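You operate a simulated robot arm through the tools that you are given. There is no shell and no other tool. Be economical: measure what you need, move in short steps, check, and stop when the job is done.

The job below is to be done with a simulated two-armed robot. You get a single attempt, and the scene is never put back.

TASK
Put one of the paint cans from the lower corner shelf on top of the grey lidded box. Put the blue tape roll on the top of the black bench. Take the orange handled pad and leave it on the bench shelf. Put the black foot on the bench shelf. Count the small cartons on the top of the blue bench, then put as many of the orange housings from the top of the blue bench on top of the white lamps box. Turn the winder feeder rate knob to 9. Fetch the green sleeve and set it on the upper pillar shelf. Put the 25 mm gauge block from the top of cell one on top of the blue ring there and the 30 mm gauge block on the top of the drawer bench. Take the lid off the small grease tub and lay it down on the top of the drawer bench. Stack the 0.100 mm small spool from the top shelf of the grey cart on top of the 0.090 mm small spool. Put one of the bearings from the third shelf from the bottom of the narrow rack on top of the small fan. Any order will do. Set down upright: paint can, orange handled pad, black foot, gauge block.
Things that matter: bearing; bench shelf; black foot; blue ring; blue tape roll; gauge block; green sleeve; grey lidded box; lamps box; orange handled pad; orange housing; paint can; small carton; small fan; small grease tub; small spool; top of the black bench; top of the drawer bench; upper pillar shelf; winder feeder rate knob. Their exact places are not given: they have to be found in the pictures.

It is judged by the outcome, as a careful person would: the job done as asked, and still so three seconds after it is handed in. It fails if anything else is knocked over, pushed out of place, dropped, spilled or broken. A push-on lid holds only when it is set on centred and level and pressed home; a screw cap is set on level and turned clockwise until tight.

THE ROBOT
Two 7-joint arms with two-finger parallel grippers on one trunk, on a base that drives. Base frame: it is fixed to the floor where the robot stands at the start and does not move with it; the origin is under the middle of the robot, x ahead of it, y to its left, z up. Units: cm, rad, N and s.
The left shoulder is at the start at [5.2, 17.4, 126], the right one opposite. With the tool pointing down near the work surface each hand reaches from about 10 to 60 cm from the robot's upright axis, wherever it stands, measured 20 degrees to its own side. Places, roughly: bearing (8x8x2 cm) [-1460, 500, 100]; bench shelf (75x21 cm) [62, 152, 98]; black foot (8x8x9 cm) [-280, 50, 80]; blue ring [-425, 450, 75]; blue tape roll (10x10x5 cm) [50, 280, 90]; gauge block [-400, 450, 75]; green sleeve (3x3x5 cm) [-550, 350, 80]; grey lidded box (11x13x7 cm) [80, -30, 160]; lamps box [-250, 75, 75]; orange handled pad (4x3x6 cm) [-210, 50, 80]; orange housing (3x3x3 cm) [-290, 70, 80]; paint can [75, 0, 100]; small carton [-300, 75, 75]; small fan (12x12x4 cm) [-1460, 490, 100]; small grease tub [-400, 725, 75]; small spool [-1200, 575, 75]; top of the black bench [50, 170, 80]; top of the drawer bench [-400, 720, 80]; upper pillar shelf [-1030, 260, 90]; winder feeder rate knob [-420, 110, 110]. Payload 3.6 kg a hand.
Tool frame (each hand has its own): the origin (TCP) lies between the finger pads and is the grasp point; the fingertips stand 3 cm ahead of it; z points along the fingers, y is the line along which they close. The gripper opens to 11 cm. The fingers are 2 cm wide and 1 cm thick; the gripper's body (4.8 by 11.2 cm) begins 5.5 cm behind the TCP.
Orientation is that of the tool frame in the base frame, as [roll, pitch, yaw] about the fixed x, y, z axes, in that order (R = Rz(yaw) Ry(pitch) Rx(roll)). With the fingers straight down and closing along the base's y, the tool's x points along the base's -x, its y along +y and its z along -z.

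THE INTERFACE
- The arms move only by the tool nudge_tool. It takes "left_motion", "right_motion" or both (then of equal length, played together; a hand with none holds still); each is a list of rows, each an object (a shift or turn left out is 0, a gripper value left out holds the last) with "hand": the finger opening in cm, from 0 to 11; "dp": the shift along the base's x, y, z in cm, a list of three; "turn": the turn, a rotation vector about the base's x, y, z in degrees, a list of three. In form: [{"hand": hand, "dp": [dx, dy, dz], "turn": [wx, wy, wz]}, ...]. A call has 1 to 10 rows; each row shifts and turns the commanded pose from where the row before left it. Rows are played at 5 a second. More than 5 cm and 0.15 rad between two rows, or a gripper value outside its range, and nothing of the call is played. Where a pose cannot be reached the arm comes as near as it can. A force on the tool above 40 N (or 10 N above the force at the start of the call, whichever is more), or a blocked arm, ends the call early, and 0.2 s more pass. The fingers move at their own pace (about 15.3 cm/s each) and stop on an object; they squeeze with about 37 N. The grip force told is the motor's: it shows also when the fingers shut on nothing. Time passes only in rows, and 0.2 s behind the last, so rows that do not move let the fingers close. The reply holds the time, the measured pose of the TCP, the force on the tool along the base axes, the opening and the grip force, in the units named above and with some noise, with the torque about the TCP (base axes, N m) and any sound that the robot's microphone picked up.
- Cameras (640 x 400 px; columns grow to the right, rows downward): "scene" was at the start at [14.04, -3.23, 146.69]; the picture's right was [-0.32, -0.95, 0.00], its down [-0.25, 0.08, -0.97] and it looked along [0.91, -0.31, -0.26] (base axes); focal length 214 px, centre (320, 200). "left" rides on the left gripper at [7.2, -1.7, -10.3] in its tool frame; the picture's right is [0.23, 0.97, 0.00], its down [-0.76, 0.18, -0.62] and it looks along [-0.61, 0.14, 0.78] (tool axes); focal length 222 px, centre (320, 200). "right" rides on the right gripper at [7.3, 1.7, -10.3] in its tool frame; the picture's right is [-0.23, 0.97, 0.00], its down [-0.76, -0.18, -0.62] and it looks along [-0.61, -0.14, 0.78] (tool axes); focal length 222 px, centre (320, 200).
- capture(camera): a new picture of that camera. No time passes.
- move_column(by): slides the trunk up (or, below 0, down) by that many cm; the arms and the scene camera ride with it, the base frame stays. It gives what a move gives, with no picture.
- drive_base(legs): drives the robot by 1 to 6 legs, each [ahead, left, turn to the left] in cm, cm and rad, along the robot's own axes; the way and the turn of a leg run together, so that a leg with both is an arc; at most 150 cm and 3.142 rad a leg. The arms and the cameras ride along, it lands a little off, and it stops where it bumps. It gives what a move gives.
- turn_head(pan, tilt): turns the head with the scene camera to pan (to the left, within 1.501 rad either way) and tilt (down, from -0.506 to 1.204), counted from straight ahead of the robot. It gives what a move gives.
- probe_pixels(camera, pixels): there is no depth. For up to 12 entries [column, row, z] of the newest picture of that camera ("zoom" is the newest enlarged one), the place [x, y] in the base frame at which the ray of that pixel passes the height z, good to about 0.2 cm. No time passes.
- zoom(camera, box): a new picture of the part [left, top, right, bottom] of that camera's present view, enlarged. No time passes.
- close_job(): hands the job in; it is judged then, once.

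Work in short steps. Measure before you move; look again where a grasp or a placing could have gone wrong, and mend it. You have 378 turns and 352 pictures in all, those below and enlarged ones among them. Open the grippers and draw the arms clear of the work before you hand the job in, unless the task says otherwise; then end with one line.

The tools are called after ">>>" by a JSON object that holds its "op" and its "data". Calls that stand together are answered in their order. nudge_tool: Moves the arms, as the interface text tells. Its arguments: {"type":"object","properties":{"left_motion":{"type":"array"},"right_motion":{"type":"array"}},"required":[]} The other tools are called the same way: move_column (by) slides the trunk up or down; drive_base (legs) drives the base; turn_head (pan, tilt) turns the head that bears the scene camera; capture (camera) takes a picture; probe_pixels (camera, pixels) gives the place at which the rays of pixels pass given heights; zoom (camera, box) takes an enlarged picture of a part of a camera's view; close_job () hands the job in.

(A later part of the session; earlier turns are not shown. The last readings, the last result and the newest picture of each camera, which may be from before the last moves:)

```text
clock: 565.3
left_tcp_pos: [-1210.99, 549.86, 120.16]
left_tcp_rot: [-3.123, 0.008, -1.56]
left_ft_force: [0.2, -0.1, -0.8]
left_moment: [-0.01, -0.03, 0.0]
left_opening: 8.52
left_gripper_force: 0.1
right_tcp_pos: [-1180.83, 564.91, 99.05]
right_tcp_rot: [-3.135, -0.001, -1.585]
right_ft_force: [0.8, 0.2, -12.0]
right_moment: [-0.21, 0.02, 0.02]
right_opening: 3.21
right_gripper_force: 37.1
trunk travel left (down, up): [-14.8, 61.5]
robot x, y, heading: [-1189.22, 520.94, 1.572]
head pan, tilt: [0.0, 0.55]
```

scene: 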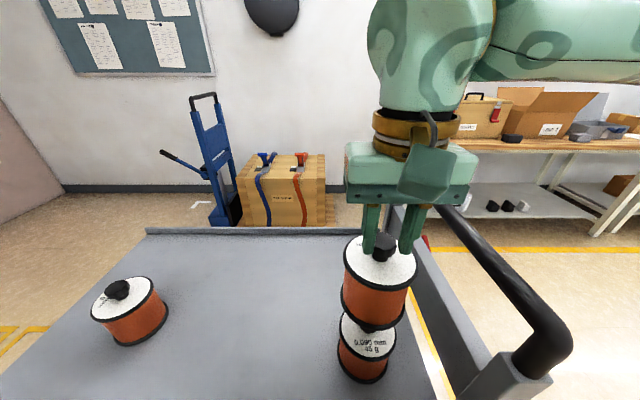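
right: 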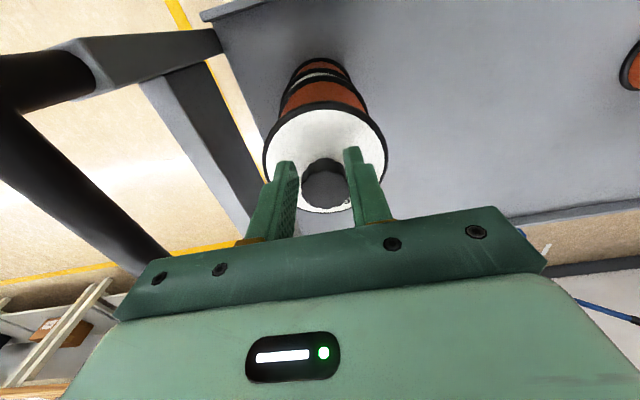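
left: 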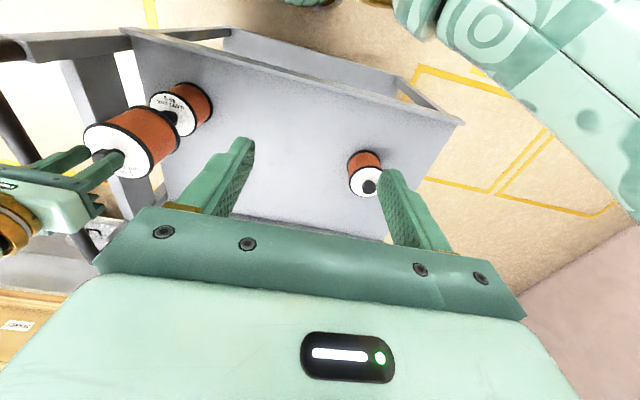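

Now it hangs free; lower 0.2 to rest and open.

>>> {"op": "nudge_tool", "data": {"right_motion": [{"dp": [0, 0, -0.2]}, {}, {"hand": 3.6}, {}, {"hand": 4.5}, {}]}}

>>> {"op": "zoom", "data": {"camera": "scene", "box": [310, 225, 440, 390]}}

>>> {"op": "zoom", "data": {"camera": "left", "box": [70, 60, 230, 180]}}

```text
clock: 566.7
left_tcp_pos: [-1210.77, 549.72, 120.32]
left_tcp_rot: [-3.124, 0.01, -1.56]
left_ft_force: [0.1, 0.2, 0.3]
left_moment: [0.02, 0.01, -0.01]
left_opening: 8.5
left_gripper_force: 0.0
right_tcp_pos: [-1180.99, 564.79, 98.98]
right_tcp_rot: [-3.138, 0.002, -1.584]
right_ft_force: [-0.1, -0.7, -0.6]
right_moment: [0.05, 0.02, 0.03]
right_opening: 4.5
right_gripper_force: 0.1
trunk travel left (down, up): [-14.8, 61.5]
robot x, y, heading: [-1189.15, 520.73, 1.577]
head pan, tilt: [0.0, 0.55]
```

```text
2.42 times, centred on (375, 308) of scene
```

zoom: 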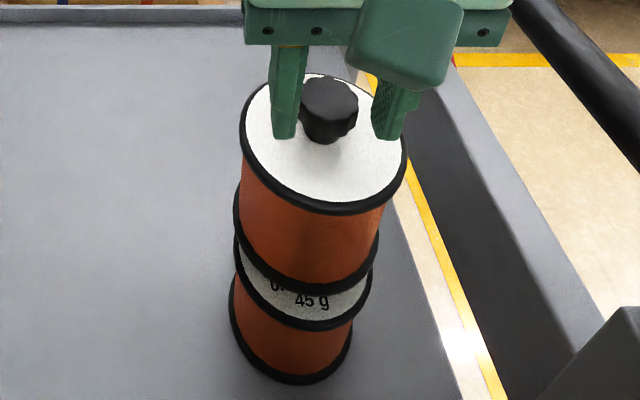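

```text
3.33 times, centred on (150, 120) of left
```

zoom: 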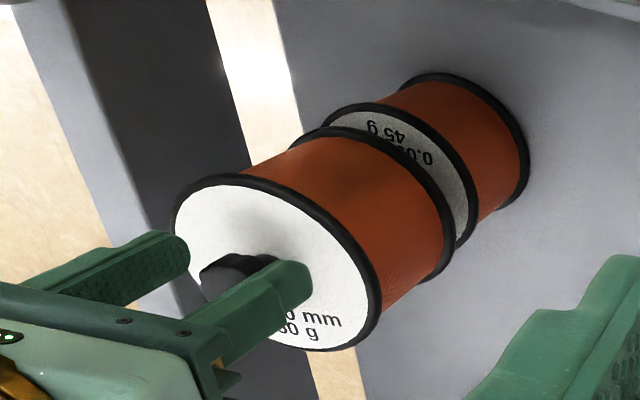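

It stands by itself. Lift the hand straight up and away, then recheck.

>>> {"op": "nudge_tool", "data": {"right_motion": [{"hand": 5}, {"dp": [0, 0, 2]}, {"dp": [0, 0, 3]}, {"dp": [0, 0, 4]}, {"dp": [0, 0, 3]}, {"dp": [0, -4, 0]}, {"dp": [0, -4, 0]}, {"dp": [0, -4, 0]}]}}

>>> {"op": "capture", "data": {"camera": "scene"}}

>>> {"op": "zoom", "data": {"camera": "left", "box": [70, 60, 230, 180]}}

```text
clock: 568.5
left_tcp_pos: [-1210.86, 549.62, 120.25]
left_tcp_rot: [-3.122, 0.011, -1.56]
left_ft_force: [-0.6, 0.5, -0.7]
left_moment: [0.01, -0.03, -0.01]
left_opening: 8.51
left_gripper_force: 0.0
right_tcp_pos: [-1180.67, 555.85, 110.82]
right_tcp_rot: [3.136, 0.005, -1.596]
right_ft_force: [-3.5, 5.7, -3.2]
right_moment: [-0.37, -0.44, -0.47]
right_opening: 5.0
right_gripper_force: 0.1
trunk travel left (down, up): [-14.8, 61.5]
robot x, y, heading: [-1188.87, 520.84, 1.572]
head pan, tilt: [0.0, 0.55]
stopped in row 8 (right hand): the force on the tool passed its limit at 108 N (the readings are from after the stop); the commanded pose is now the measured one
```

```text
80 pictures are left
```

scene: 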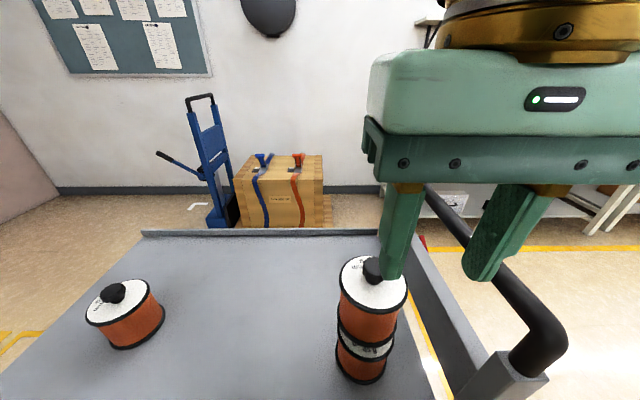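

```text
3.33 times, centred on (150, 120) of left
```

zoom: 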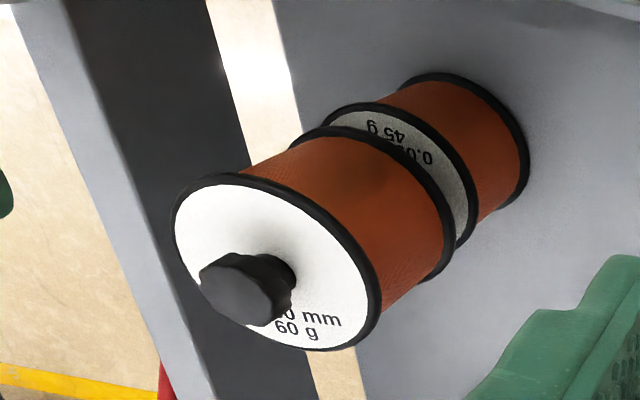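

The stack stands, but the arm touched something (likely the cart handle). Raise the right arm straight up, away from the handle.

>>> {"op": "nudge_tool", "data": {"right_motion": [{"dp": [-0.5, 0.5, 2]}, {"dp": [-1, 0, 3]}, {"dp": [-2, 0, 3]}, {"dp": [-3, 0, 3]}]}}

>>> {"op": "capture", "data": {"camera": "scene"}}

```text
clock: 568.9
left_tcp_pos: [-1210.86, 549.56, 120.16]
left_tcp_rot: [-3.122, 0.009, -1.56]
left_ft_force: [0.4, 0.2, 1.0]
left_moment: [-0.01, -0.02, -0.01]
left_opening: 8.5
left_gripper_force: 0.2
right_tcp_pos: [-1181.25, 556.59, 112.63]
right_tcp_rot: [3.141, 0.01, -1.594]
right_ft_force: [-0.2, -0.2, -0.9]
right_moment: [-0.02, 0.02, 0.01]
right_opening: 5.0
right_gripper_force: 0.0
trunk travel left (down, up): [-14.8, 61.5]
robot x, y, heading: [-1189.35, 521.02, 1.57]
head pan, tilt: [0.0, 0.55]
stopped in row 2 (right hand): the force on the tool passed its limit at 68 N (the readings are from after the stop); the commanded pose is now the measured one
```

```text
78 pictures are left
```

scene: 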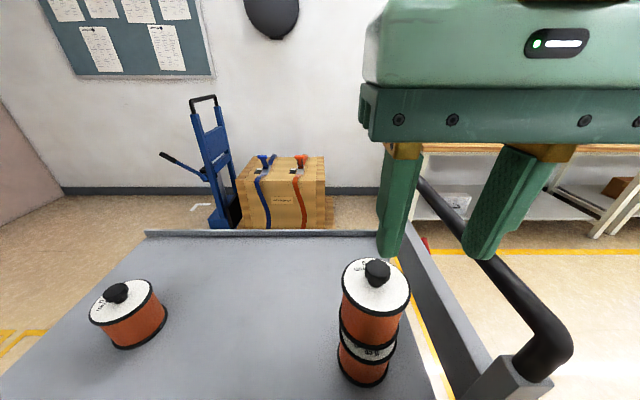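

Probably the folded wrist meets the robot's own head. Back the base away from the cart first, then re-pose in free space.

>>> {"op": "drive_base", "data": {"legs": [[-40, 0, 0]]}}

>>> {"op": "nudge_tool", "data": {"right_motion": [{"dp": [3, 2, 0]}, {"dp": [4, 2, 0]}, {"dp": [3, 0, 2]}]}}

>>> {"op": "capture", "data": {"camera": "scene"}}

```text
clock: 571.4
left_tcp_pos: [-1210.89, 510.15, 120.29]
left_tcp_rot: [-3.122, 0.01, -1.559]
left_ft_force: [0.7, -1.3, -0.8]
left_moment: [0.01, -0.02, 0.0]
left_opening: 8.48
left_gripper_force: 0.0
right_tcp_pos: [-1181.27, 517.11, 112.58]
right_tcp_rot: [3.14, 0.012, -1.594]
right_ft_force: [-0.5, -0.3, 0.8]
right_moment: [0.01, 0.03, 0.03]
right_opening: 4.99
right_gripper_force: 0.0
trunk travel left (down, up): [-14.8, 61.5]
robot x, y, heading: [-1189.19, 481.4, 1.569]
head pan, tilt: [0.0, 0.55]
```

```text
clock: 572.2
left_tcp_pos: [-1210.81, 510.04, 120.24]
left_tcp_rot: [-3.121, 0.012, -1.56]
left_ft_force: [-0.5, -0.2, -0.8]
left_moment: [0.01, -0.02, 0.02]
left_opening: 8.51
left_gripper_force: 0.1
right_tcp_pos: [-1171.12, 520.88, 114.46]
right_tcp_rot: [3.14, 0.008, -1.591]
right_ft_force: [0.6, -0.5, 0.2]
right_moment: [0.0, 0.04, 0.0]
right_opening: 5.02
right_gripper_force: 0.0
trunk travel left (down, up): [-14.8, 61.5]
robot x, y, heading: [-1189.17, 481.41, 1.574]
head pan, tilt: [0.0, 0.55]
```

```text
77 pictures are left
```

scene: 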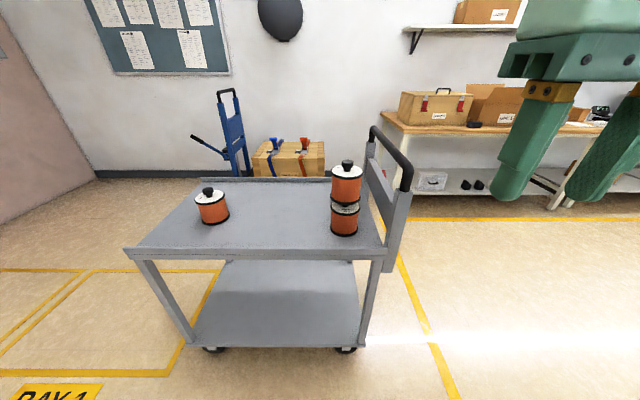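

The stack stands well. Now find the narrow rack near (−1460,500): turn to face west and look.

>>> {"op": "drive_base", "data": {"legs": [[-20, 0, 0], [0, 0, 1.57]]}}

>>> {"op": "turn_head", "data": {"pan": 0.0, "tilt": 0.3}}

>>> {"op": "capture", "data": {"camera": "scene"}}

```text
clock: 577.6
left_tcp_pos: [-1217.35, 439.12, 120.34]
left_tcp_rot: [-3.122, 0.009, 0.025]
left_ft_force: [0.0, -0.3, 0.7]
left_moment: [0.0, 0.02, 0.03]
left_opening: 8.49
left_gripper_force: 0.1
right_tcp_pos: [-1228.99, 478.84, 114.47]
right_tcp_rot: [3.139, 0.009, -0.005]
right_ft_force: [0.3, 0.0, 0.2]
right_moment: [0.01, 0.04, -0.01]
right_opening: 5.0
right_gripper_force: 0.1
trunk travel left (down, up): [-14.8, 61.5]
robot x, y, heading: [-1188.99, 461.69, -3.126]
head pan, tilt: [0.0, 0.55]
```

```text
clock: 578.4
left_tcp_pos: [-1217.38, 439.31, 120.17]
left_tcp_rot: [-3.123, 0.012, 0.026]
left_ft_force: [-1.0, 0.1, -0.4]
left_moment: [0.02, -0.02, 0.01]
left_opening: 8.49
left_gripper_force: 0.1
right_tcp_pos: [-1228.79, 478.82, 114.29]
right_tcp_rot: [3.14, 0.007, -0.008]
right_ft_force: [0.6, -0.4, 0.6]
right_moment: [0.0, 0.01, -0.01]
right_opening: 5.02
right_gripper_force: 0.1
trunk travel left (down, up): [-14.8, 61.5]
robot x, y, heading: [-1188.97, 461.41, -3.123]
head pan, tilt: [0.0, 0.3]
```

```text
76 pictures are left
```

scene: 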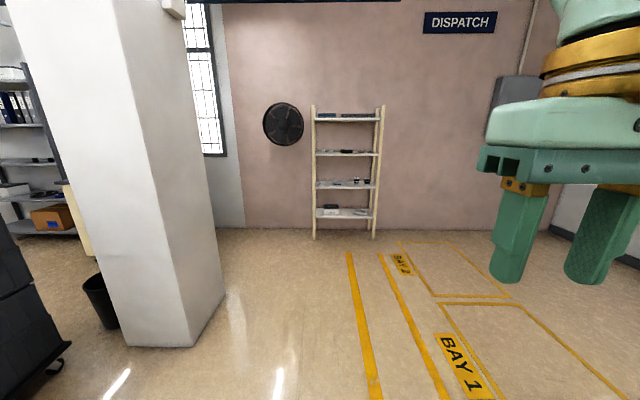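

The narrow rack stands ahead (four shelves; third from bottom at row ≈153). Measure and drive up.

>>> {"op": "probe_pixels", "data": {"camera": "scene", "pixels": [[315, 239, 0], [374, 239, 0], [345, 153, 100], [345, 153, 110], [215, 300, 0], [195, 345, 0]]}}

>>> {"op": "zoom", "data": {"camera": "scene", "box": [290, 95, 400, 245]}}

```text
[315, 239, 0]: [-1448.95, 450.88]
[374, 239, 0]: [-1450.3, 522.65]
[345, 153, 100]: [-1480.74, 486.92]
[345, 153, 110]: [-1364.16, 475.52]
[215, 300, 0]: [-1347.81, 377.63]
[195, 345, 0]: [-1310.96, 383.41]
```

```text
2.67 times, centred on (345, 170) of scene
```

zoom: 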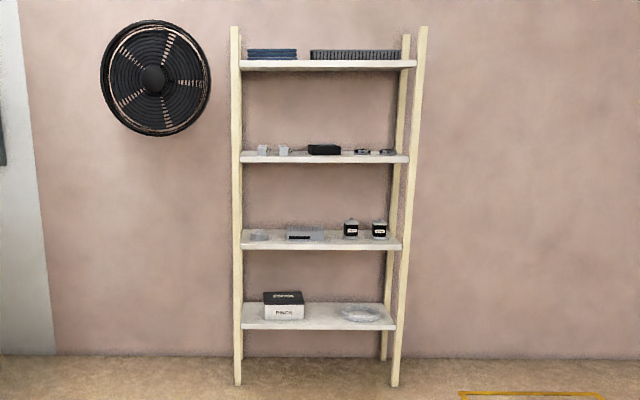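

Drive to x≈−1410, y≈486 and raise the trunk 18.

>>> {"op": "drive_base", "data": {"legs": [[110, -13, -0.018], [105, -13, 0]]}}

>>> {"op": "move_column", "data": {"by": 18}}

>>> {"op": "turn_head", "data": {"pan": 0.0, "tilt": 0.6}}

>>> {"op": "capture", "data": {"camera": "scene"}}

```text
clock: 589.0
left_tcp_pos: [-1432.47, 464.38, 120.42]
left_tcp_rot: [-3.123, 0.01, 0.005]
left_ft_force: [0.4, 0.7, -0.3]
left_moment: [0.01, 0.01, -0.01]
left_opening: 8.51
left_gripper_force: 0.1
right_tcp_pos: [-1442.85, 504.09, 114.31]
right_tcp_rot: [-3.137, 0.014, -0.02]
right_ft_force: [-0.2, 0.2, -0.6]
right_moment: [-0.01, 0.01, -0.01]
right_opening: 5.03
right_gripper_force: 0.0
trunk travel left (down, up): [-14.8, 61.5]
robot x, y, heading: [-1403.34, 485.84, 3.142]
head pan, tilt: [0.0, 0.3]
stopped in leg 2: the robot was blocked; the commanded pose is now the measured one
```

```text
clock: 591.0
left_tcp_pos: [-1427.1, 464.44, 140.23]
left_tcp_rot: [-3.122, 0.112, 0.007]
left_ft_force: [0.3, 0.1, 0.3]
left_moment: [-0.03, 0.01, 0.02]
left_opening: 8.51
left_gripper_force: 0.1
right_tcp_pos: [-1443.01, 503.85, 132.33]
right_tcp_rot: [-3.139, 0.013, -0.021]
right_ft_force: [-0.2, -0.5, 0.0]
right_moment: [0.01, -0.02, -0.01]
right_opening: 5.0
right_gripper_force: 0.0
trunk travel left (down, up): [-32.8, 43.5]
robot x, y, heading: [-1403.54, 485.88, 3.136]
head pan, tilt: [0.0, 0.3]
```

```text
clock: 591.8
left_tcp_pos: [-1427.03, 464.25, 140.2]
left_tcp_rot: [-3.12, 0.113, 0.007]
left_ft_force: [0.3, -0.6, 0.3]
left_moment: [0.04, -0.02, 0.01]
left_opening: 8.48
left_gripper_force: 0.1
right_tcp_pos: [-1443.03, 504.02, 132.35]
right_tcp_rot: [-3.139, 0.011, -0.022]
right_ft_force: [-0.7, -0.4, -0.7]
right_moment: [-0.01, 0.02, -0.01]
right_opening: 4.99
right_gripper_force: 0.0
trunk travel left (down, up): [-32.8, 43.5]
robot x, y, heading: [-1403.4, 486.17, 3.139]
head pan, tilt: [0.0, 0.6]
```

```text
74 pictures are left
```

scene: 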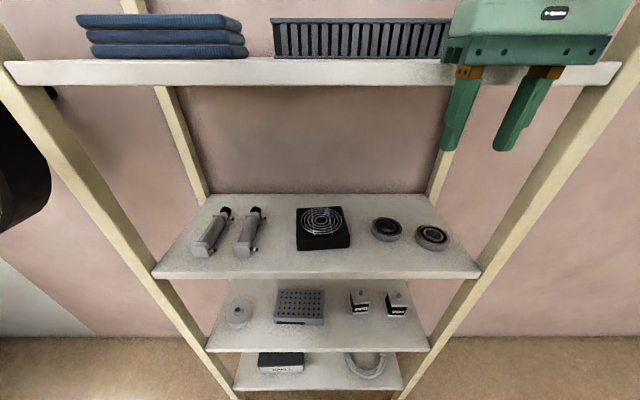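

The base touched the rack; everything is still in place. Back off 5 cm and zoom on the third shelf.

>>> {"op": "drive_base", "data": {"legs": [[-5, 0, 0]]}}

>>> {"op": "zoom", "data": {"camera": "scene", "box": [150, 170, 480, 290]}}

>>> {"op": "capture", "data": {"camera": "right"}}

```text
clock: 592.7
left_tcp_pos: [-1421.93, 464.33, 140.18]
left_tcp_rot: [-3.122, 0.115, 0.006]
left_ft_force: [0.0, 0.3, 0.1]
left_moment: [0.0, 0.05, 0.01]
left_opening: 8.52
left_gripper_force: 0.0
right_tcp_pos: [-1438.0, 503.85, 132.37]
right_tcp_rot: [-3.138, 0.016, -0.021]
right_ft_force: [0.3, -0.1, -0.2]
right_moment: [0.02, 0.03, 0.02]
right_opening: 4.98
right_gripper_force: 0.1
trunk travel left (down, up): [-32.8, 43.5]
robot x, y, heading: [-1398.74, 486.21, 3.133]
head pan, tilt: [0.0, 0.6]
```

```text
1.94 times, centred on (315, 230) of scene
```

zoom: 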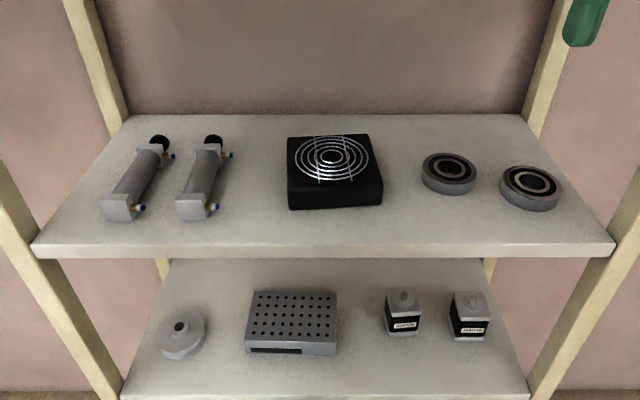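

```text
72 pictures are left
```

right: 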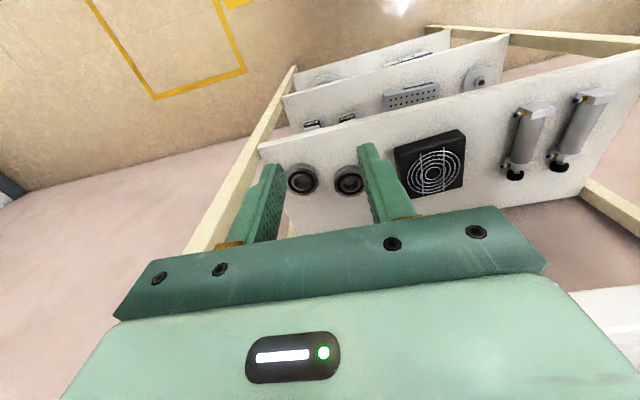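

>>> {"op": "probe_pixels", "data": {"camera": "zoom", "pixels": [[532, 183, 102], [532, 183, 106], [449, 168, 102], [449, 168, 106], [335, 158, 106], [335, 158, 110], [35, 255, 102], [612, 250, 102], [500, 183, 104], [563, 183, 104]]}}

>>> {"op": "probe_pixels", "data": {"camera": "right", "pixels": [[302, 180, 102], [302, 180, 106], [350, 182, 102], [350, 182, 106], [434, 172, 106], [434, 172, 110]]}}

```text
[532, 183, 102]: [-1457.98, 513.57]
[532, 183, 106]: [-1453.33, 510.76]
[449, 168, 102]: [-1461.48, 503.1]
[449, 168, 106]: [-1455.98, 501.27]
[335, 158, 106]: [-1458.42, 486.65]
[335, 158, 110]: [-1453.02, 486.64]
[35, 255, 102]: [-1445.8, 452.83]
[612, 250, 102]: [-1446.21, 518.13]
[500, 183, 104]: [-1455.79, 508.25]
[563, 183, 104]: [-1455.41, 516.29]
```

```text
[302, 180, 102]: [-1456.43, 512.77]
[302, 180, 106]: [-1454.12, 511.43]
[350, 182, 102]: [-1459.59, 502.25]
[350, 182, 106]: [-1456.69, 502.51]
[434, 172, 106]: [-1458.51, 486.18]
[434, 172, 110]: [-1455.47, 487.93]
```

Bearing B (right one) ≈(−1454.9,511.8), top 104.7; bearing A close beside it; fan centre ≈(−1458.6,486.4), top ≈106. I'll use the left hand approaching diagonally (from front-left) at 45° so the fingers clear bearing A. Shift the base right 25 and orient the left hand.

>>> {"op": "drive_base", "data": {"legs": [[0, -25, 0]]}}

>>> {"op": "nudge_tool", "data": {"left_motion": [{"dp": [-1, 1, -2], "turn": [0, 0, -7.5], "hand": 9.5}, {"dp": [-1, 1, -2], "turn": [0, 0, -7.5]}, {"dp": [-1, 1, -2], "turn": [0, 0, -7.5]}, {"dp": [-1, 1, -2], "turn": [0, 0, -7.5]}, {"dp": [-1, 1, -2], "turn": [0, 0, -7.5]}, {"dp": [-1, 1, -2], "turn": [0, 0, -7.5]}]}}

>>> {"op": "nudge_tool", "data": {"left_motion": [{"dp": [0, 1, -2], "turn": [5.3, 5.3, 0]}, {"dp": [0, 1, -2], "turn": [5.3, 5.3, 0]}, {"dp": [0, 1, -2], "turn": [5.3, 5.3, 0]}, {"dp": [0, 1, -1], "turn": [5.3, 5.3, 0]}, {"dp": [0, 1, 0], "turn": [5.3, 5.3, 0]}, {"dp": [0, 1, 0], "turn": [5.3, 5.3, 0]}]}}

>>> {"op": "capture", "data": {"camera": "left"}}

```text
clock: 594.5
left_tcp_pos: [-1422.03, 489.93, 140.29]
left_tcp_rot: [-3.121, 0.113, 0.008]
left_ft_force: [0.4, 1.2, -0.1]
left_moment: [-0.01, 0.0, 0.01]
left_opening: 8.51
left_gripper_force: 0.1
right_tcp_pos: [-1438.09, 529.48, 132.32]
right_tcp_rot: [-3.137, 0.014, -0.019]
right_ft_force: [0.5, -0.2, -0.4]
right_moment: [-0.04, -0.04, 0.01]
right_opening: 5.0
right_gripper_force: 0.0
trunk travel left (down, up): [-32.8, 43.5]
robot x, y, heading: [-1398.61, 511.52, 3.139]
head pan, tilt: [0.0, 0.6]
```

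```text
clock: 595.9
left_tcp_pos: [-1425.73, 495.91, 128.56]
left_tcp_rot: [-3.086, 0.134, -0.654]
left_ft_force: [-0.4, -0.3, -0.6]
left_moment: [0.02, -0.06, 0.0]
left_opening: 9.5
left_gripper_force: 0.1
left hand out of reach, approached as far as the arm can: row 4, 5, 6
right_tcp_pos: [-1438.41, 529.37, 132.24]
right_tcp_rot: [-3.137, 0.011, -0.017]
right_ft_force: [-0.5, -0.6, 0.1]
right_moment: [-0.02, -0.04, 0.03]
right_opening: 5.0
right_gripper_force: 0.1
trunk travel left (down, up): [-32.8, 43.5]
robot x, y, heading: [-1398.76, 511.46, 3.134]
head pan, tilt: [0.0, 0.6]
```

```text
clock: 597.3
left_tcp_pos: [-1430.7, 503.43, 127.9]
left_tcp_rot: [-2.937, 0.908, -0.575]
left_ft_force: [-0.2, -0.1, -0.1]
left_moment: [0.02, -0.02, 0.04]
left_opening: 9.5
left_gripper_force: 0.1
left hand out of reach, approached as far as the arm can: row 3, 4, 5, 6
right_tcp_pos: [-1438.06, 529.42, 132.5]
right_tcp_rot: [-3.139, 0.011, -0.019]
right_ft_force: [0.0, -0.4, -0.2]
right_moment: [0.0, 0.0, 0.01]
right_opening: 5.01
right_gripper_force: 0.1
trunk travel left (down, up): [-32.8, 43.5]
robot x, y, heading: [-1398.75, 511.56, 3.14]
head pan, tilt: [0.0, 0.6]
```

```text
71 pictures are left
```

left: 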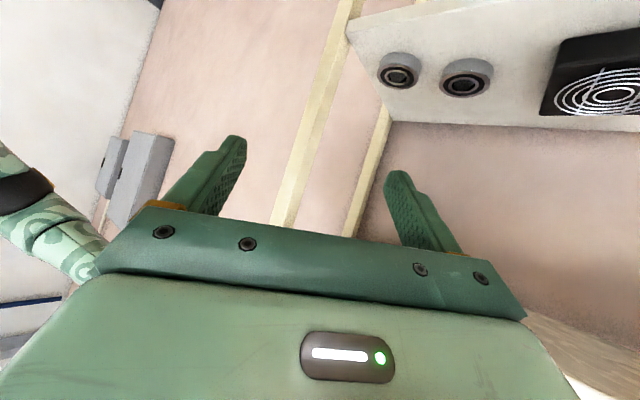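

Left tool points diagonally as planned; level its closing axis (7°) and move to a pre-grasp point 10 cm short of the bearing.

>>> {"op": "nudge_tool", "data": {"left_motion": [{"dp": [-2.9, 0.2, -2.7], "turn": [-4.9, 5.4, 0]}, {"dp": [-2.9, 0.2, -2.7]}, {"dp": [-2.9, 0.2, -2.7]}, {"dp": [-2.9, 0.2, -2.7]}, {"dp": [-2.9, 0.2, -2.7]}]}}

>>> {"op": "capture", "data": {"camera": "left"}}

>>> {"op": "capture", "data": {"camera": "scene"}}

```text
clock: 598.5
left_tcp_pos: [-1445.62, 504.55, 114.85]
left_tcp_rot: [3.14, 0.932, -0.742]
left_ft_force: [0.4, -0.3, -0.4]
left_moment: [-0.01, 0.03, 0.0]
left_opening: 9.49
left_gripper_force: 0.0
left hand out of reach, approached as far as the arm can: row 1
right_tcp_pos: [-1438.08, 529.51, 132.37]
right_tcp_rot: [-3.137, 0.01, -0.019]
right_ft_force: [-0.7, 0.7, 0.0]
right_moment: [-0.01, -0.03, 0.02]
right_opening: 5.03
right_gripper_force: 0.0
trunk travel left (down, up): [-32.8, 43.5]
robot x, y, heading: [-1398.51, 511.68, 3.139]
head pan, tilt: [0.0, 0.6]
```

```text
70 pictures are left
```

left: 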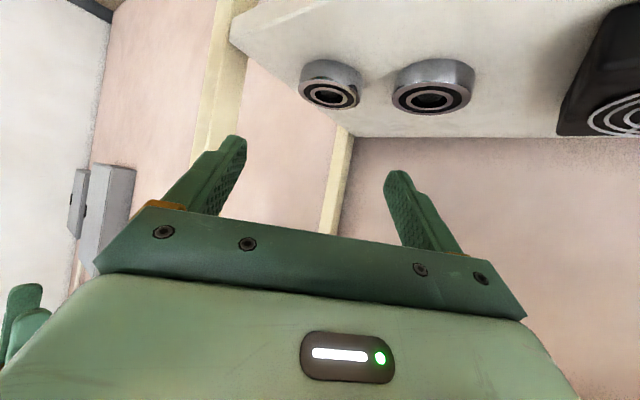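

```text
69 pictures are left
```

scene: 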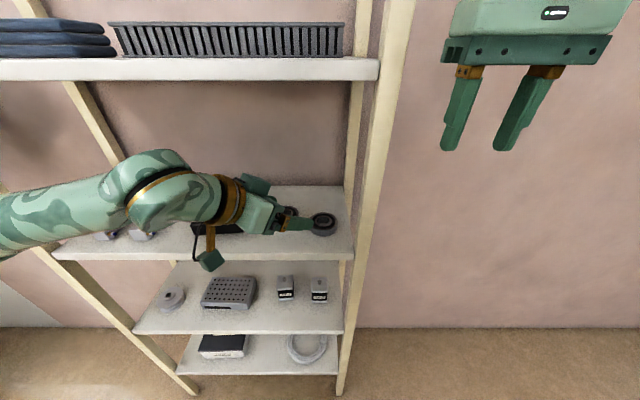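

Prediction matches the image. Move to 8 cm short, then slide in along the axis with a check.

>>> {"op": "nudge_tool", "data": {"left_motion": [{"dp": [-1.5, 0.8, -2.4]}, {"dp": [-1.5, 0.8, -2.4]}, {"dp": [-1.18, 1.09, -1.19]}, {"dp": [-1.18, 1.09, -1.19]}]}}

>>> {"op": "capture", "data": {"camera": "left"}}

```text
clock: 599.5
left_tcp_pos: [-1451.09, 508.52, 107.55]
left_tcp_rot: [3.139, 0.931, -0.742]
left_ft_force: [-0.1, 0.4, 0.8]
left_moment: [0.02, -0.02, 0.01]
left_opening: 9.51
left_gripper_force: 0.1
right_tcp_pos: [-1438.11, 529.32, 132.45]
right_tcp_rot: [-3.139, 0.013, -0.02]
right_ft_force: [-0.5, 0.3, 0.4]
right_moment: [-0.03, -0.02, 0.05]
right_opening: 5.01
right_gripper_force: 0.2
trunk travel left (down, up): [-32.8, 43.5]
robot x, y, heading: [-1398.43, 512.22, 3.14]
head pan, tilt: [0.0, 0.6]
```

```text
68 pictures are left
```

left: 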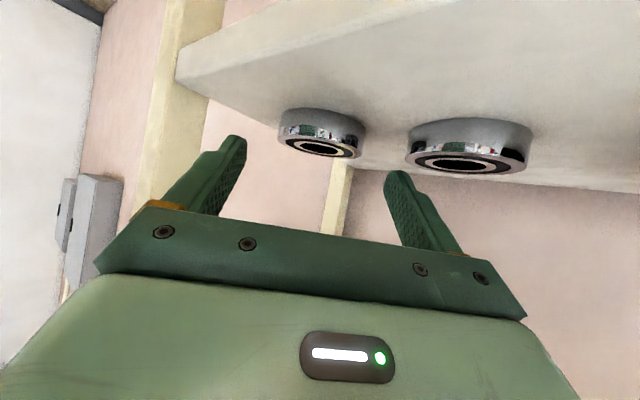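

>>> {"op": "nudge_tool", "data": {"left_motion": [{"dp": [-1.1, 0.95, -1.1]}, {"dp": [-1.1, 0.95, -0.9]}]}}

>>> {"op": "capture", "data": {"camera": "left"}}

```text
clock: 600.1
left_tcp_pos: [-1453.17, 510.33, 105.43]
left_tcp_rot: [3.14, 0.933, -0.739]
left_ft_force: [0.2, -0.1, 0.5]
left_moment: [0.0, -0.01, 0.0]
left_opening: 9.51
left_gripper_force: 0.0
right_tcp_pos: [-1438.05, 529.4, 132.38]
right_tcp_rot: [-3.139, 0.014, -0.019]
right_ft_force: [-0.4, 0.4, 0.4]
right_moment: [-0.03, -0.02, 0.01]
right_opening: 5.01
right_gripper_force: 0.1
trunk travel left (down, up): [-32.8, 43.5]
robot x, y, heading: [-1399.24, 511.84, 3.142]
head pan, tilt: [0.0, 0.6]
```

```text
67 pictures are left
```

left: 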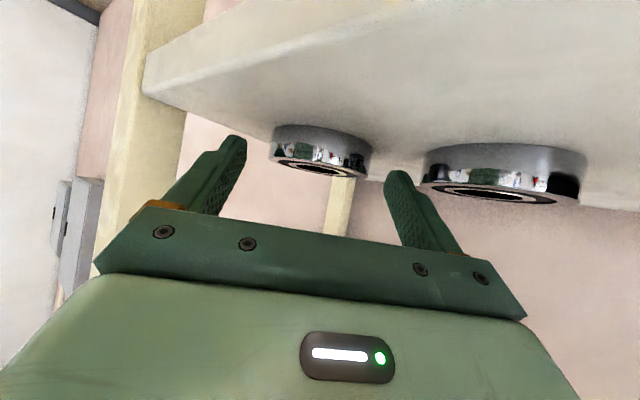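

The bearing is ≈2.5 cm further in and ≈1 cm lower than assumed. Advance accordingly.

>>> {"op": "nudge_tool", "data": {"left_motion": [{"dp": [-0.9, 0.8, -0.5]}, {"dp": [-0.9, 0.7, -0.4]}]}}

>>> {"op": "capture", "data": {"camera": "left"}}

>>> {"op": "zoom", "data": {"camera": "scene", "box": [230, 160, 370, 260]}}

```text
clock: 600.7
left_tcp_pos: [-1455.13, 511.65, 104.69]
left_tcp_rot: [3.14, 0.931, -0.742]
left_ft_force: [0.4, -0.6, 0.3]
left_moment: [0.0, 0.0, -0.02]
left_opening: 9.54
left_gripper_force: 0.0
right_tcp_pos: [-1438.02, 529.26, 132.32]
right_tcp_rot: [-3.138, 0.011, -0.02]
right_ft_force: [0.0, 0.3, 1.1]
right_moment: [-0.01, -0.03, -0.02]
right_opening: 5.0
right_gripper_force: 0.0
trunk travel left (down, up): [-32.8, 43.5]
robot x, y, heading: [-1398.78, 511.33, 3.14]
head pan, tilt: [0.0, 0.6]
```

```text
66 pictures are left
```

left: 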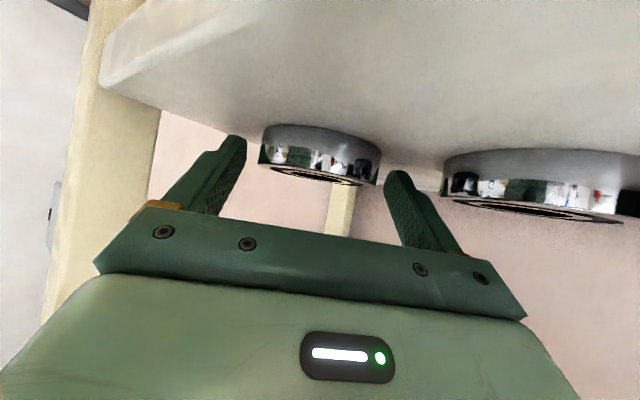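

```text
4.00 times, centred on (300, 210) of scene
```

zoom: 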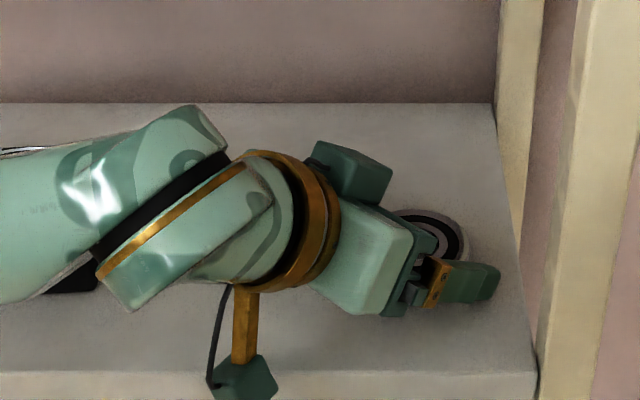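

Lower 0.6 and advance 0.5, then close.

>>> {"op": "nudge_tool", "data": {"left_motion": [{"dp": [-0.4, 0.35, -0.3]}, {"dp": [0, 0, -0.3]}, {"hand": 6}, {}, {}]}}

>>> {"op": "capture", "data": {"camera": "left"}}

```text
clock: 601.9
left_tcp_pos: [-1455.13, 512.4, 104.58]
left_tcp_rot: [3.132, 0.942, -0.749]
left_ft_force: [6.6, 9.3, 33.9]
left_moment: [1.54, -0.64, -0.31]
left_opening: 7.12
left_gripper_force: 36.8
right_tcp_pos: [-1437.59, 529.54, 132.52]
right_tcp_rot: [-3.14, 0.016, -0.019]
right_ft_force: [-0.4, -0.3, -0.1]
right_moment: [-0.02, -0.01, -0.04]
right_opening: 5.05
right_gripper_force: 0.0
trunk travel left (down, up): [-32.8, 43.5]
robot x, y, heading: [-1398.76, 511.43, 3.137]
head pan, tilt: [0.0, 0.6]
```

```text
64 pictures are left
```

left: 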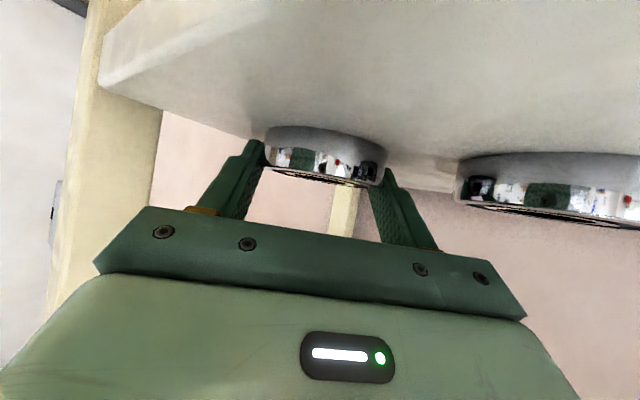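

Closed at 7.1 cm. Lift gently and check.

>>> {"op": "nudge_tool", "data": {"left_motion": [{"dp": [0, 0, 0.6]}, {"dp": [0, 0, 1]}, {"dp": [0, 0, 1.5]}, {"dp": [0, 0, 1.5]}]}}

>>> {"op": "capture", "data": {"camera": "left"}}

>>> {"op": "zoom", "data": {"camera": "scene", "box": [150, 150, 370, 270]}}

```text
clock: 602.9
left_tcp_pos: [-1455.61, 512.06, 108.52]
left_tcp_rot: [3.14, 0.929, -0.74]
left_ft_force: [-0.4, -0.1, -2.2]
left_moment: [-0.06, -0.05, 0.02]
left_opening: 7.08
left_gripper_force: 37.1
right_tcp_pos: [-1438.04, 529.22, 132.33]
right_tcp_rot: [-3.139, 0.012, -0.019]
right_ft_force: [-0.8, -0.6, -0.8]
right_moment: [-0.03, 0.05, 0.01]
right_opening: 5.0
right_gripper_force: 0.0
trunk travel left (down, up): [-32.8, 43.5]
robot x, y, heading: [-1398.78, 511.69, 3.142]
head pan, tilt: [0.0, 0.6]
```

```text
63 pictures are left
```

left: 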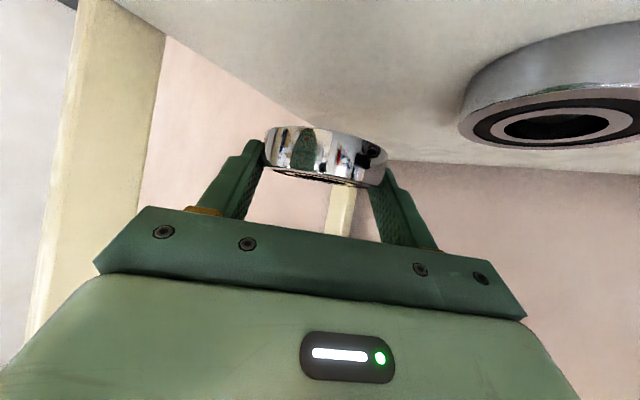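

```text
2.91 times, centred on (260, 210) of scene
```

zoom: 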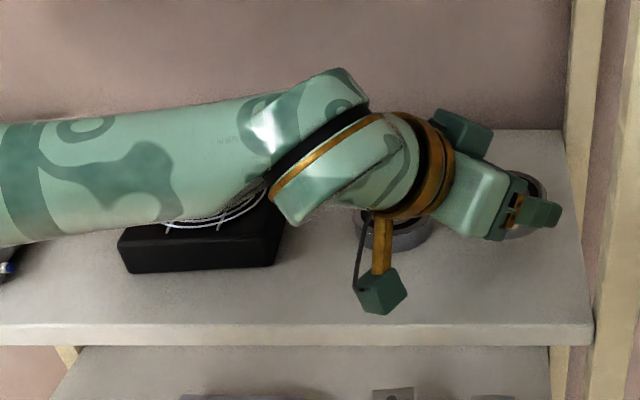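

Bearing held level (bottom ≈ TCP −3.4). Carry it over the fan: target TCP ≈(−1458.5,485.6).

>>> {"op": "nudge_tool", "data": {"left_motion": [{"dp": [0, 0, 2.5]}, {"dp": [0, -1, 2]}, {"dp": [-0.5, -4, 0]}, {"dp": [-0.5, -4, 0]}, {"dp": [-0.5, -4.3, 0]}, {"dp": [-0.5, -4.3, 0]}, {"dp": [-0.5, -4.4, 0]}, {"dp": [-0.4, -4.4, 0]}]}}

>>> {"op": "capture", "data": {"camera": "left"}}

>>> {"op": "capture", "data": {"camera": "scene"}}

```text
clock: 604.7
left_tcp_pos: [-1457.44, 494.6, 113.05]
left_tcp_rot: [3.139, 0.934, -0.742]
left_ft_force: [0.0, 0.3, -1.3]
left_moment: [0.0, -0.01, 0.02]
left_opening: 7.07
left_gripper_force: 36.7
left hand out of reach, approached as far as the arm can: row 7, 8
right_tcp_pos: [-1438.08, 529.31, 132.37]
right_tcp_rot: [-3.138, 0.011, -0.018]
right_ft_force: [0.2, -0.3, 0.2]
right_moment: [0.02, 0.01, -0.02]
right_opening: 4.97
right_gripper_force: 0.0
trunk travel left (down, up): [-32.8, 43.5]
robot x, y, heading: [-1398.43, 511.35, 3.139]
head pan, tilt: [0.0, 0.6]
```

```text
61 pictures are left
```

left: 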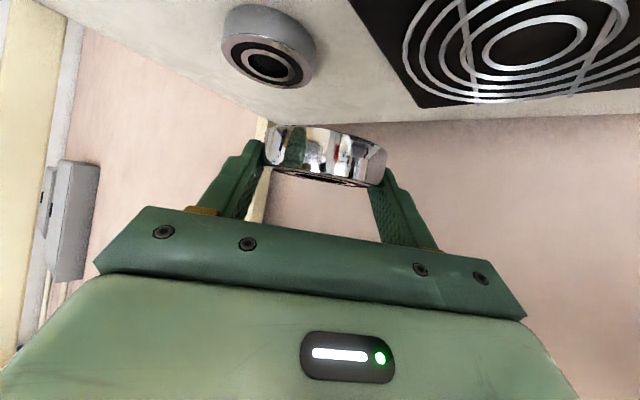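

```text
60 pictures are left
```

scene: 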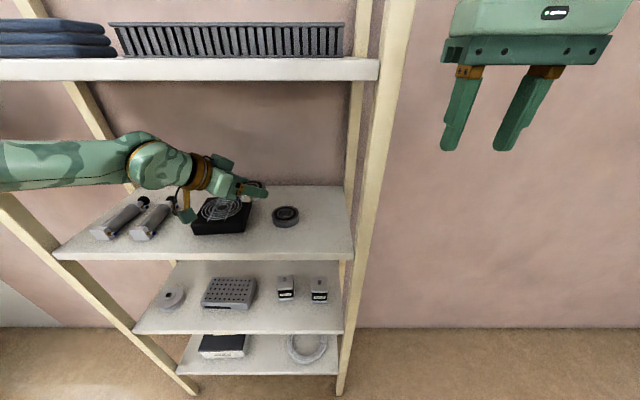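

Limited by the diagonal wrist pose; rotate the hand back toward straight (about vertical) while moving over the fan.

>>> {"op": "nudge_tool", "data": {"left_motion": [{"dp": [0, -1.5, 0], "turn": [0, 0, 8]}, {"dp": [0, -1.5, 0], "turn": [0, 0, 8]}, {"dp": [0, -1.5, 0], "turn": [0, 0, 8]}, {"dp": [-0.3, -1.5, 0], "turn": [0, 0, 8]}, {"dp": [-0.4, -2.2, 0], "turn": [0, 0, 8]}]}}

>>> {"op": "capture", "data": {"camera": "left"}}

>>> {"op": "zoom", "data": {"camera": "scene", "box": [120, 150, 320, 260]}}

```text
clock: 605.9
left_tcp_pos: [-1458.09, 486.04, 113.01]
left_tcp_rot: [3.139, 0.932, -0.041]
left_ft_force: [-0.1, -0.6, -2.4]
left_moment: [-0.03, 0.01, 0.03]
left_opening: 7.06
left_gripper_force: 37.7
right_tcp_pos: [-1438.09, 529.28, 132.4]
right_tcp_rot: [-3.138, 0.012, -0.019]
right_ft_force: [0.3, -0.2, 0.5]
right_moment: [0.01, 0.01, -0.03]
right_opening: 5.0
right_gripper_force: 0.1
trunk travel left (down, up): [-32.8, 43.5]
robot x, y, heading: [-1398.68, 511.56, 3.139]
head pan, tilt: [0.0, 0.6]
```

```text
59 pictures are left
```

left: 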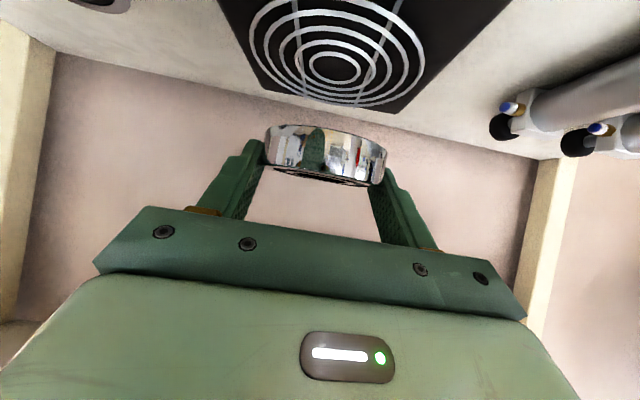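

```text
3.20 times, centred on (220, 205) of scene
```

zoom: 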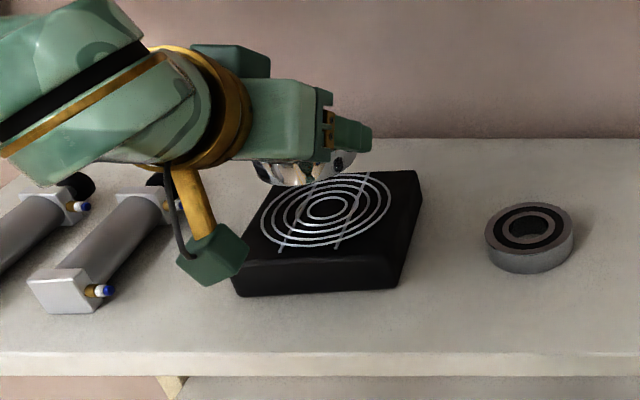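

>>> {"op": "probe_pixels", "data": {"camera": "zoom", "pixels": [[326, 208, 104], [326, 208, 105.5], [326, 208, 107], [240, 293, 101], [395, 287, 101]]}}

>>> {"op": "probe_pixels", "data": {"camera": "left", "pixels": [[334, 67, 104], [334, 67, 105.5], [334, 67, 107]]}}

```text
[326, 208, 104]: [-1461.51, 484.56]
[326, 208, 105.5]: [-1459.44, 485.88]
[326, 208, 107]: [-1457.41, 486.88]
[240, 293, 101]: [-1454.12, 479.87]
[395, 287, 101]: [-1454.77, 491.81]
```

```text
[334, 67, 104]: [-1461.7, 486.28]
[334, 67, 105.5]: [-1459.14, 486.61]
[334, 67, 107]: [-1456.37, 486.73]
```

Fan centre ≈(−1460.2,486.2), top ≈105. Correct (−1.0,+0.35) and lower to contact.

>>> {"op": "nudge_tool", "data": {"left_motion": [{"dp": [-1.0, 0.35, -1]}, {"dp": [0, 0, -1.5]}, {"dp": [0, 0, -0.8]}, {"dp": [0, 0, -0.5]}, {"dp": [0, 0, -0.4]}]}}

>>> {"op": "zoom", "data": {"camera": "scene", "box": [120, 150, 320, 260]}}

```text
clock: 607.1
left_tcp_pos: [-1458.92, 486.58, 108.82]
left_tcp_rot: [3.139, 0.932, -0.042]
left_ft_force: [0.3, 0.7, -2.3]
left_moment: [-0.02, -0.04, 0.0]
left_opening: 7.09
left_gripper_force: 36.7
right_tcp_pos: [-1438.09, 529.41, 132.42]
right_tcp_rot: [-3.137, 0.013, -0.018]
right_ft_force: [-0.2, 0.0, -0.5]
right_moment: [0.02, -0.01, -0.03]
right_opening: 5.0
right_gripper_force: 0.1
trunk travel left (down, up): [-32.8, 43.5]
robot x, y, heading: [-1398.5, 511.74, 3.136]
head pan, tilt: [0.0, 0.6]
```

```text
3.20 times, centred on (220, 205) of scene
```

zoom: 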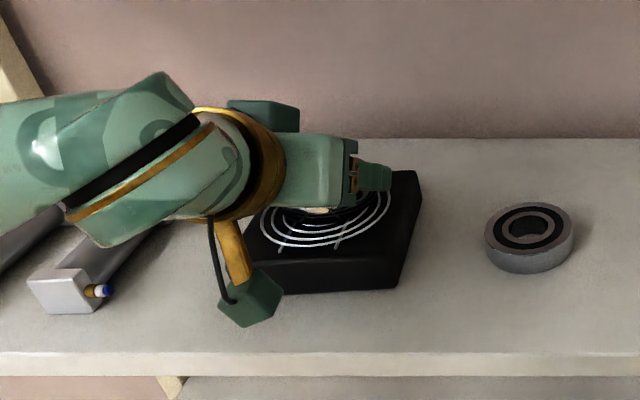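

>>> {"op": "nudge_tool", "data": {"left_motion": [{"dp": [0, 0, -0.3]}, {"dp": [0, 0, -0.3]}, {"dp": [0, 0, -0.3]}, {"dp": [0, 0, -0.3]}]}}

>>> {"op": "capture", "data": {"camera": "left"}}

```text
clock: 608.1
left_tcp_pos: [-1459.15, 486.56, 108.16]
left_tcp_rot: [3.138, 0.944, -0.045]
left_ft_force: [-3.8, -4.8, 26.9]
left_moment: [0.15, 0.37, -0.03]
left_opening: 7.08
left_gripper_force: 37.4
right_tcp_pos: [-1437.77, 529.37, 132.4]
right_tcp_rot: [-3.138, 0.013, -0.019]
right_ft_force: [-0.4, -0.4, -0.2]
right_moment: [-0.01, 0.01, -0.01]
right_opening: 4.99
right_gripper_force: 0.1
trunk travel left (down, up): [-32.8, 43.5]
robot x, y, heading: [-1398.62, 511.38, 3.141]
head pan, tilt: [0.0, 0.6]
```

```text
56 pictures are left
```

left: 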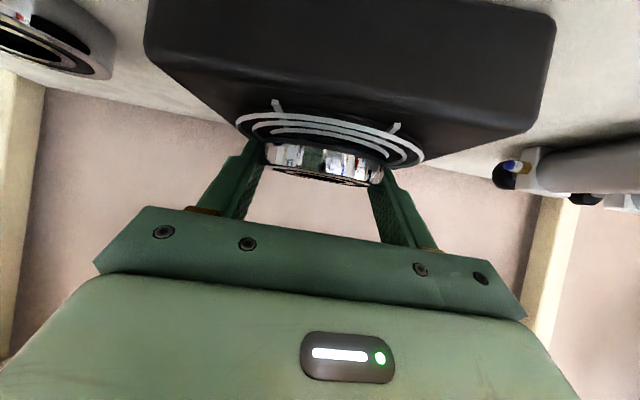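

Contact on the fan. Ease, open and retreat along the tool axis.

>>> {"op": "nudge_tool", "data": {"left_motion": [{"dp": [0, 0, 0.3]}, {"hand": 9.5}, {}, {"dp": [1.6, 0, 1.2]}, {"dp": [2.4, 0, 1.8]}, {"dp": [2.4, 0, 1.8]}, {"dp": [3, 0, 2]}, {"dp": [4, 0, 1]}, {"dp": [4, 0, 0]}]}}

>>> {"op": "capture", "data": {"camera": "left"}}

>>> {"op": "zoom", "data": {"camera": "scene", "box": [120, 150, 320, 260]}}

```text
clock: 610.1
left_tcp_pos: [-1443.79, 486.42, 116.13]
left_tcp_rot: [3.139, 0.93, -0.044]
left_ft_force: [0.6, 0.7, 0.1]
left_moment: [0.0, 0.01, 0.02]
left_opening: 9.5
left_gripper_force: 0.1
left hand out of reach, approached as far as the arm can: row 9
right_tcp_pos: [-1438.09, 529.48, 132.42]
right_tcp_rot: [-3.138, 0.013, -0.019]
right_ft_force: [-0.3, -0.6, -0.4]
right_moment: [0.01, -0.02, 0.06]
right_opening: 4.99
right_gripper_force: 0.1
trunk travel left (down, up): [-32.8, 43.5]
robot x, y, heading: [-1398.51, 511.8, 3.143]
head pan, tilt: [0.0, 0.6]
```

```text
55 pictures are left
```

left: 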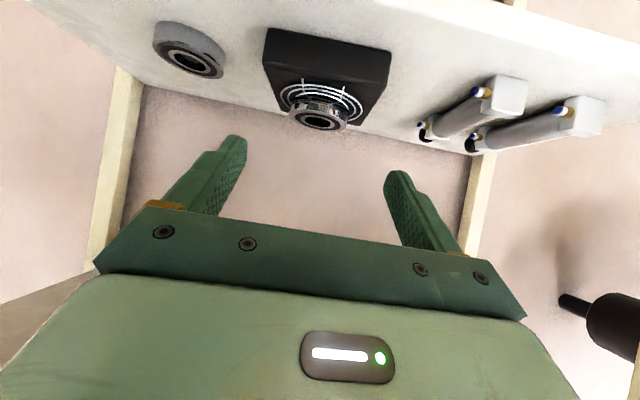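

```text
3.20 times, centred on (220, 205) of scene
```

zoom: 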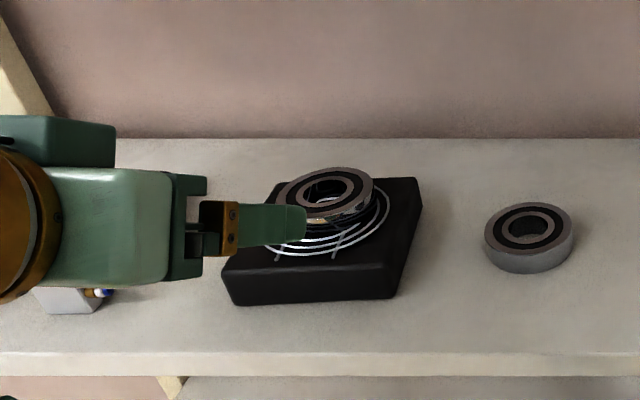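

The bearing is on the fan but toward its rear; retract the hand and inspect closely.

>>> {"op": "nudge_tool", "data": {"left_motion": [{"dp": [4, -2, 2]}, {"dp": [4, -2, 2], "turn": [0, -7, 0]}, {"dp": [3, -2, 2], "turn": [0, -7, 0]}, {"dp": [3, -2, 2], "turn": [0, -7, 0]}]}}

>>> {"op": "zoom", "data": {"camera": "scene", "box": [170, 180, 270, 250]}}

>>> {"op": "capture", "data": {"camera": "left"}}

```text
clock: 611.1
left_tcp_pos: [-1432.55, 478.11, 125.05]
left_tcp_rot: [-3.124, 0.563, -0.031]
left_ft_force: [0.1, -0.3, -0.5]
left_moment: [-0.01, 0.0, -0.01]
left_opening: 9.5
left_gripper_force: 0.2
left hand out of reach, approached as far as the arm can: row 1
right_tcp_pos: [-1437.99, 529.28, 132.35]
right_tcp_rot: [-3.137, 0.013, -0.018]
right_ft_force: [0.3, -0.8, 0.0]
right_moment: [-0.04, 0.01, -0.03]
right_opening: 5.0
right_gripper_force: 0.2
trunk travel left (down, up): [-32.8, 43.5]
robot x, y, heading: [-1398.79, 511.63, 3.137]
head pan, tilt: [0.0, 0.6]
```

```text
5.71 times, centred on (220, 215) of scene
```

zoom: 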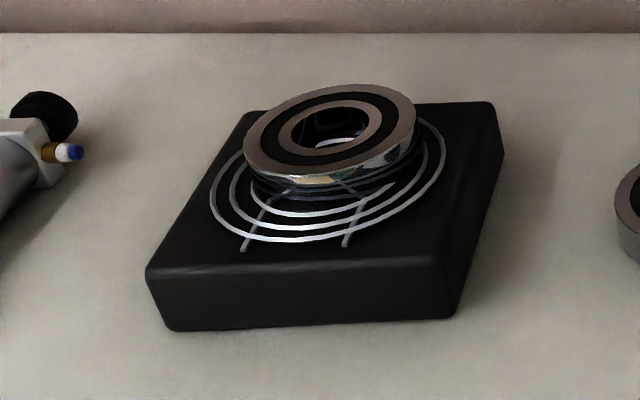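

```text
52 pictures are left
```

left: 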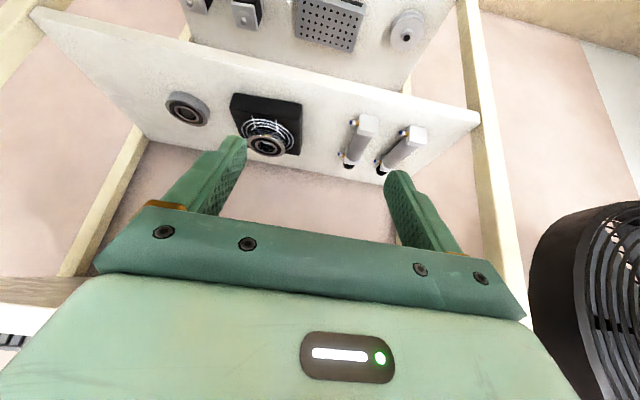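

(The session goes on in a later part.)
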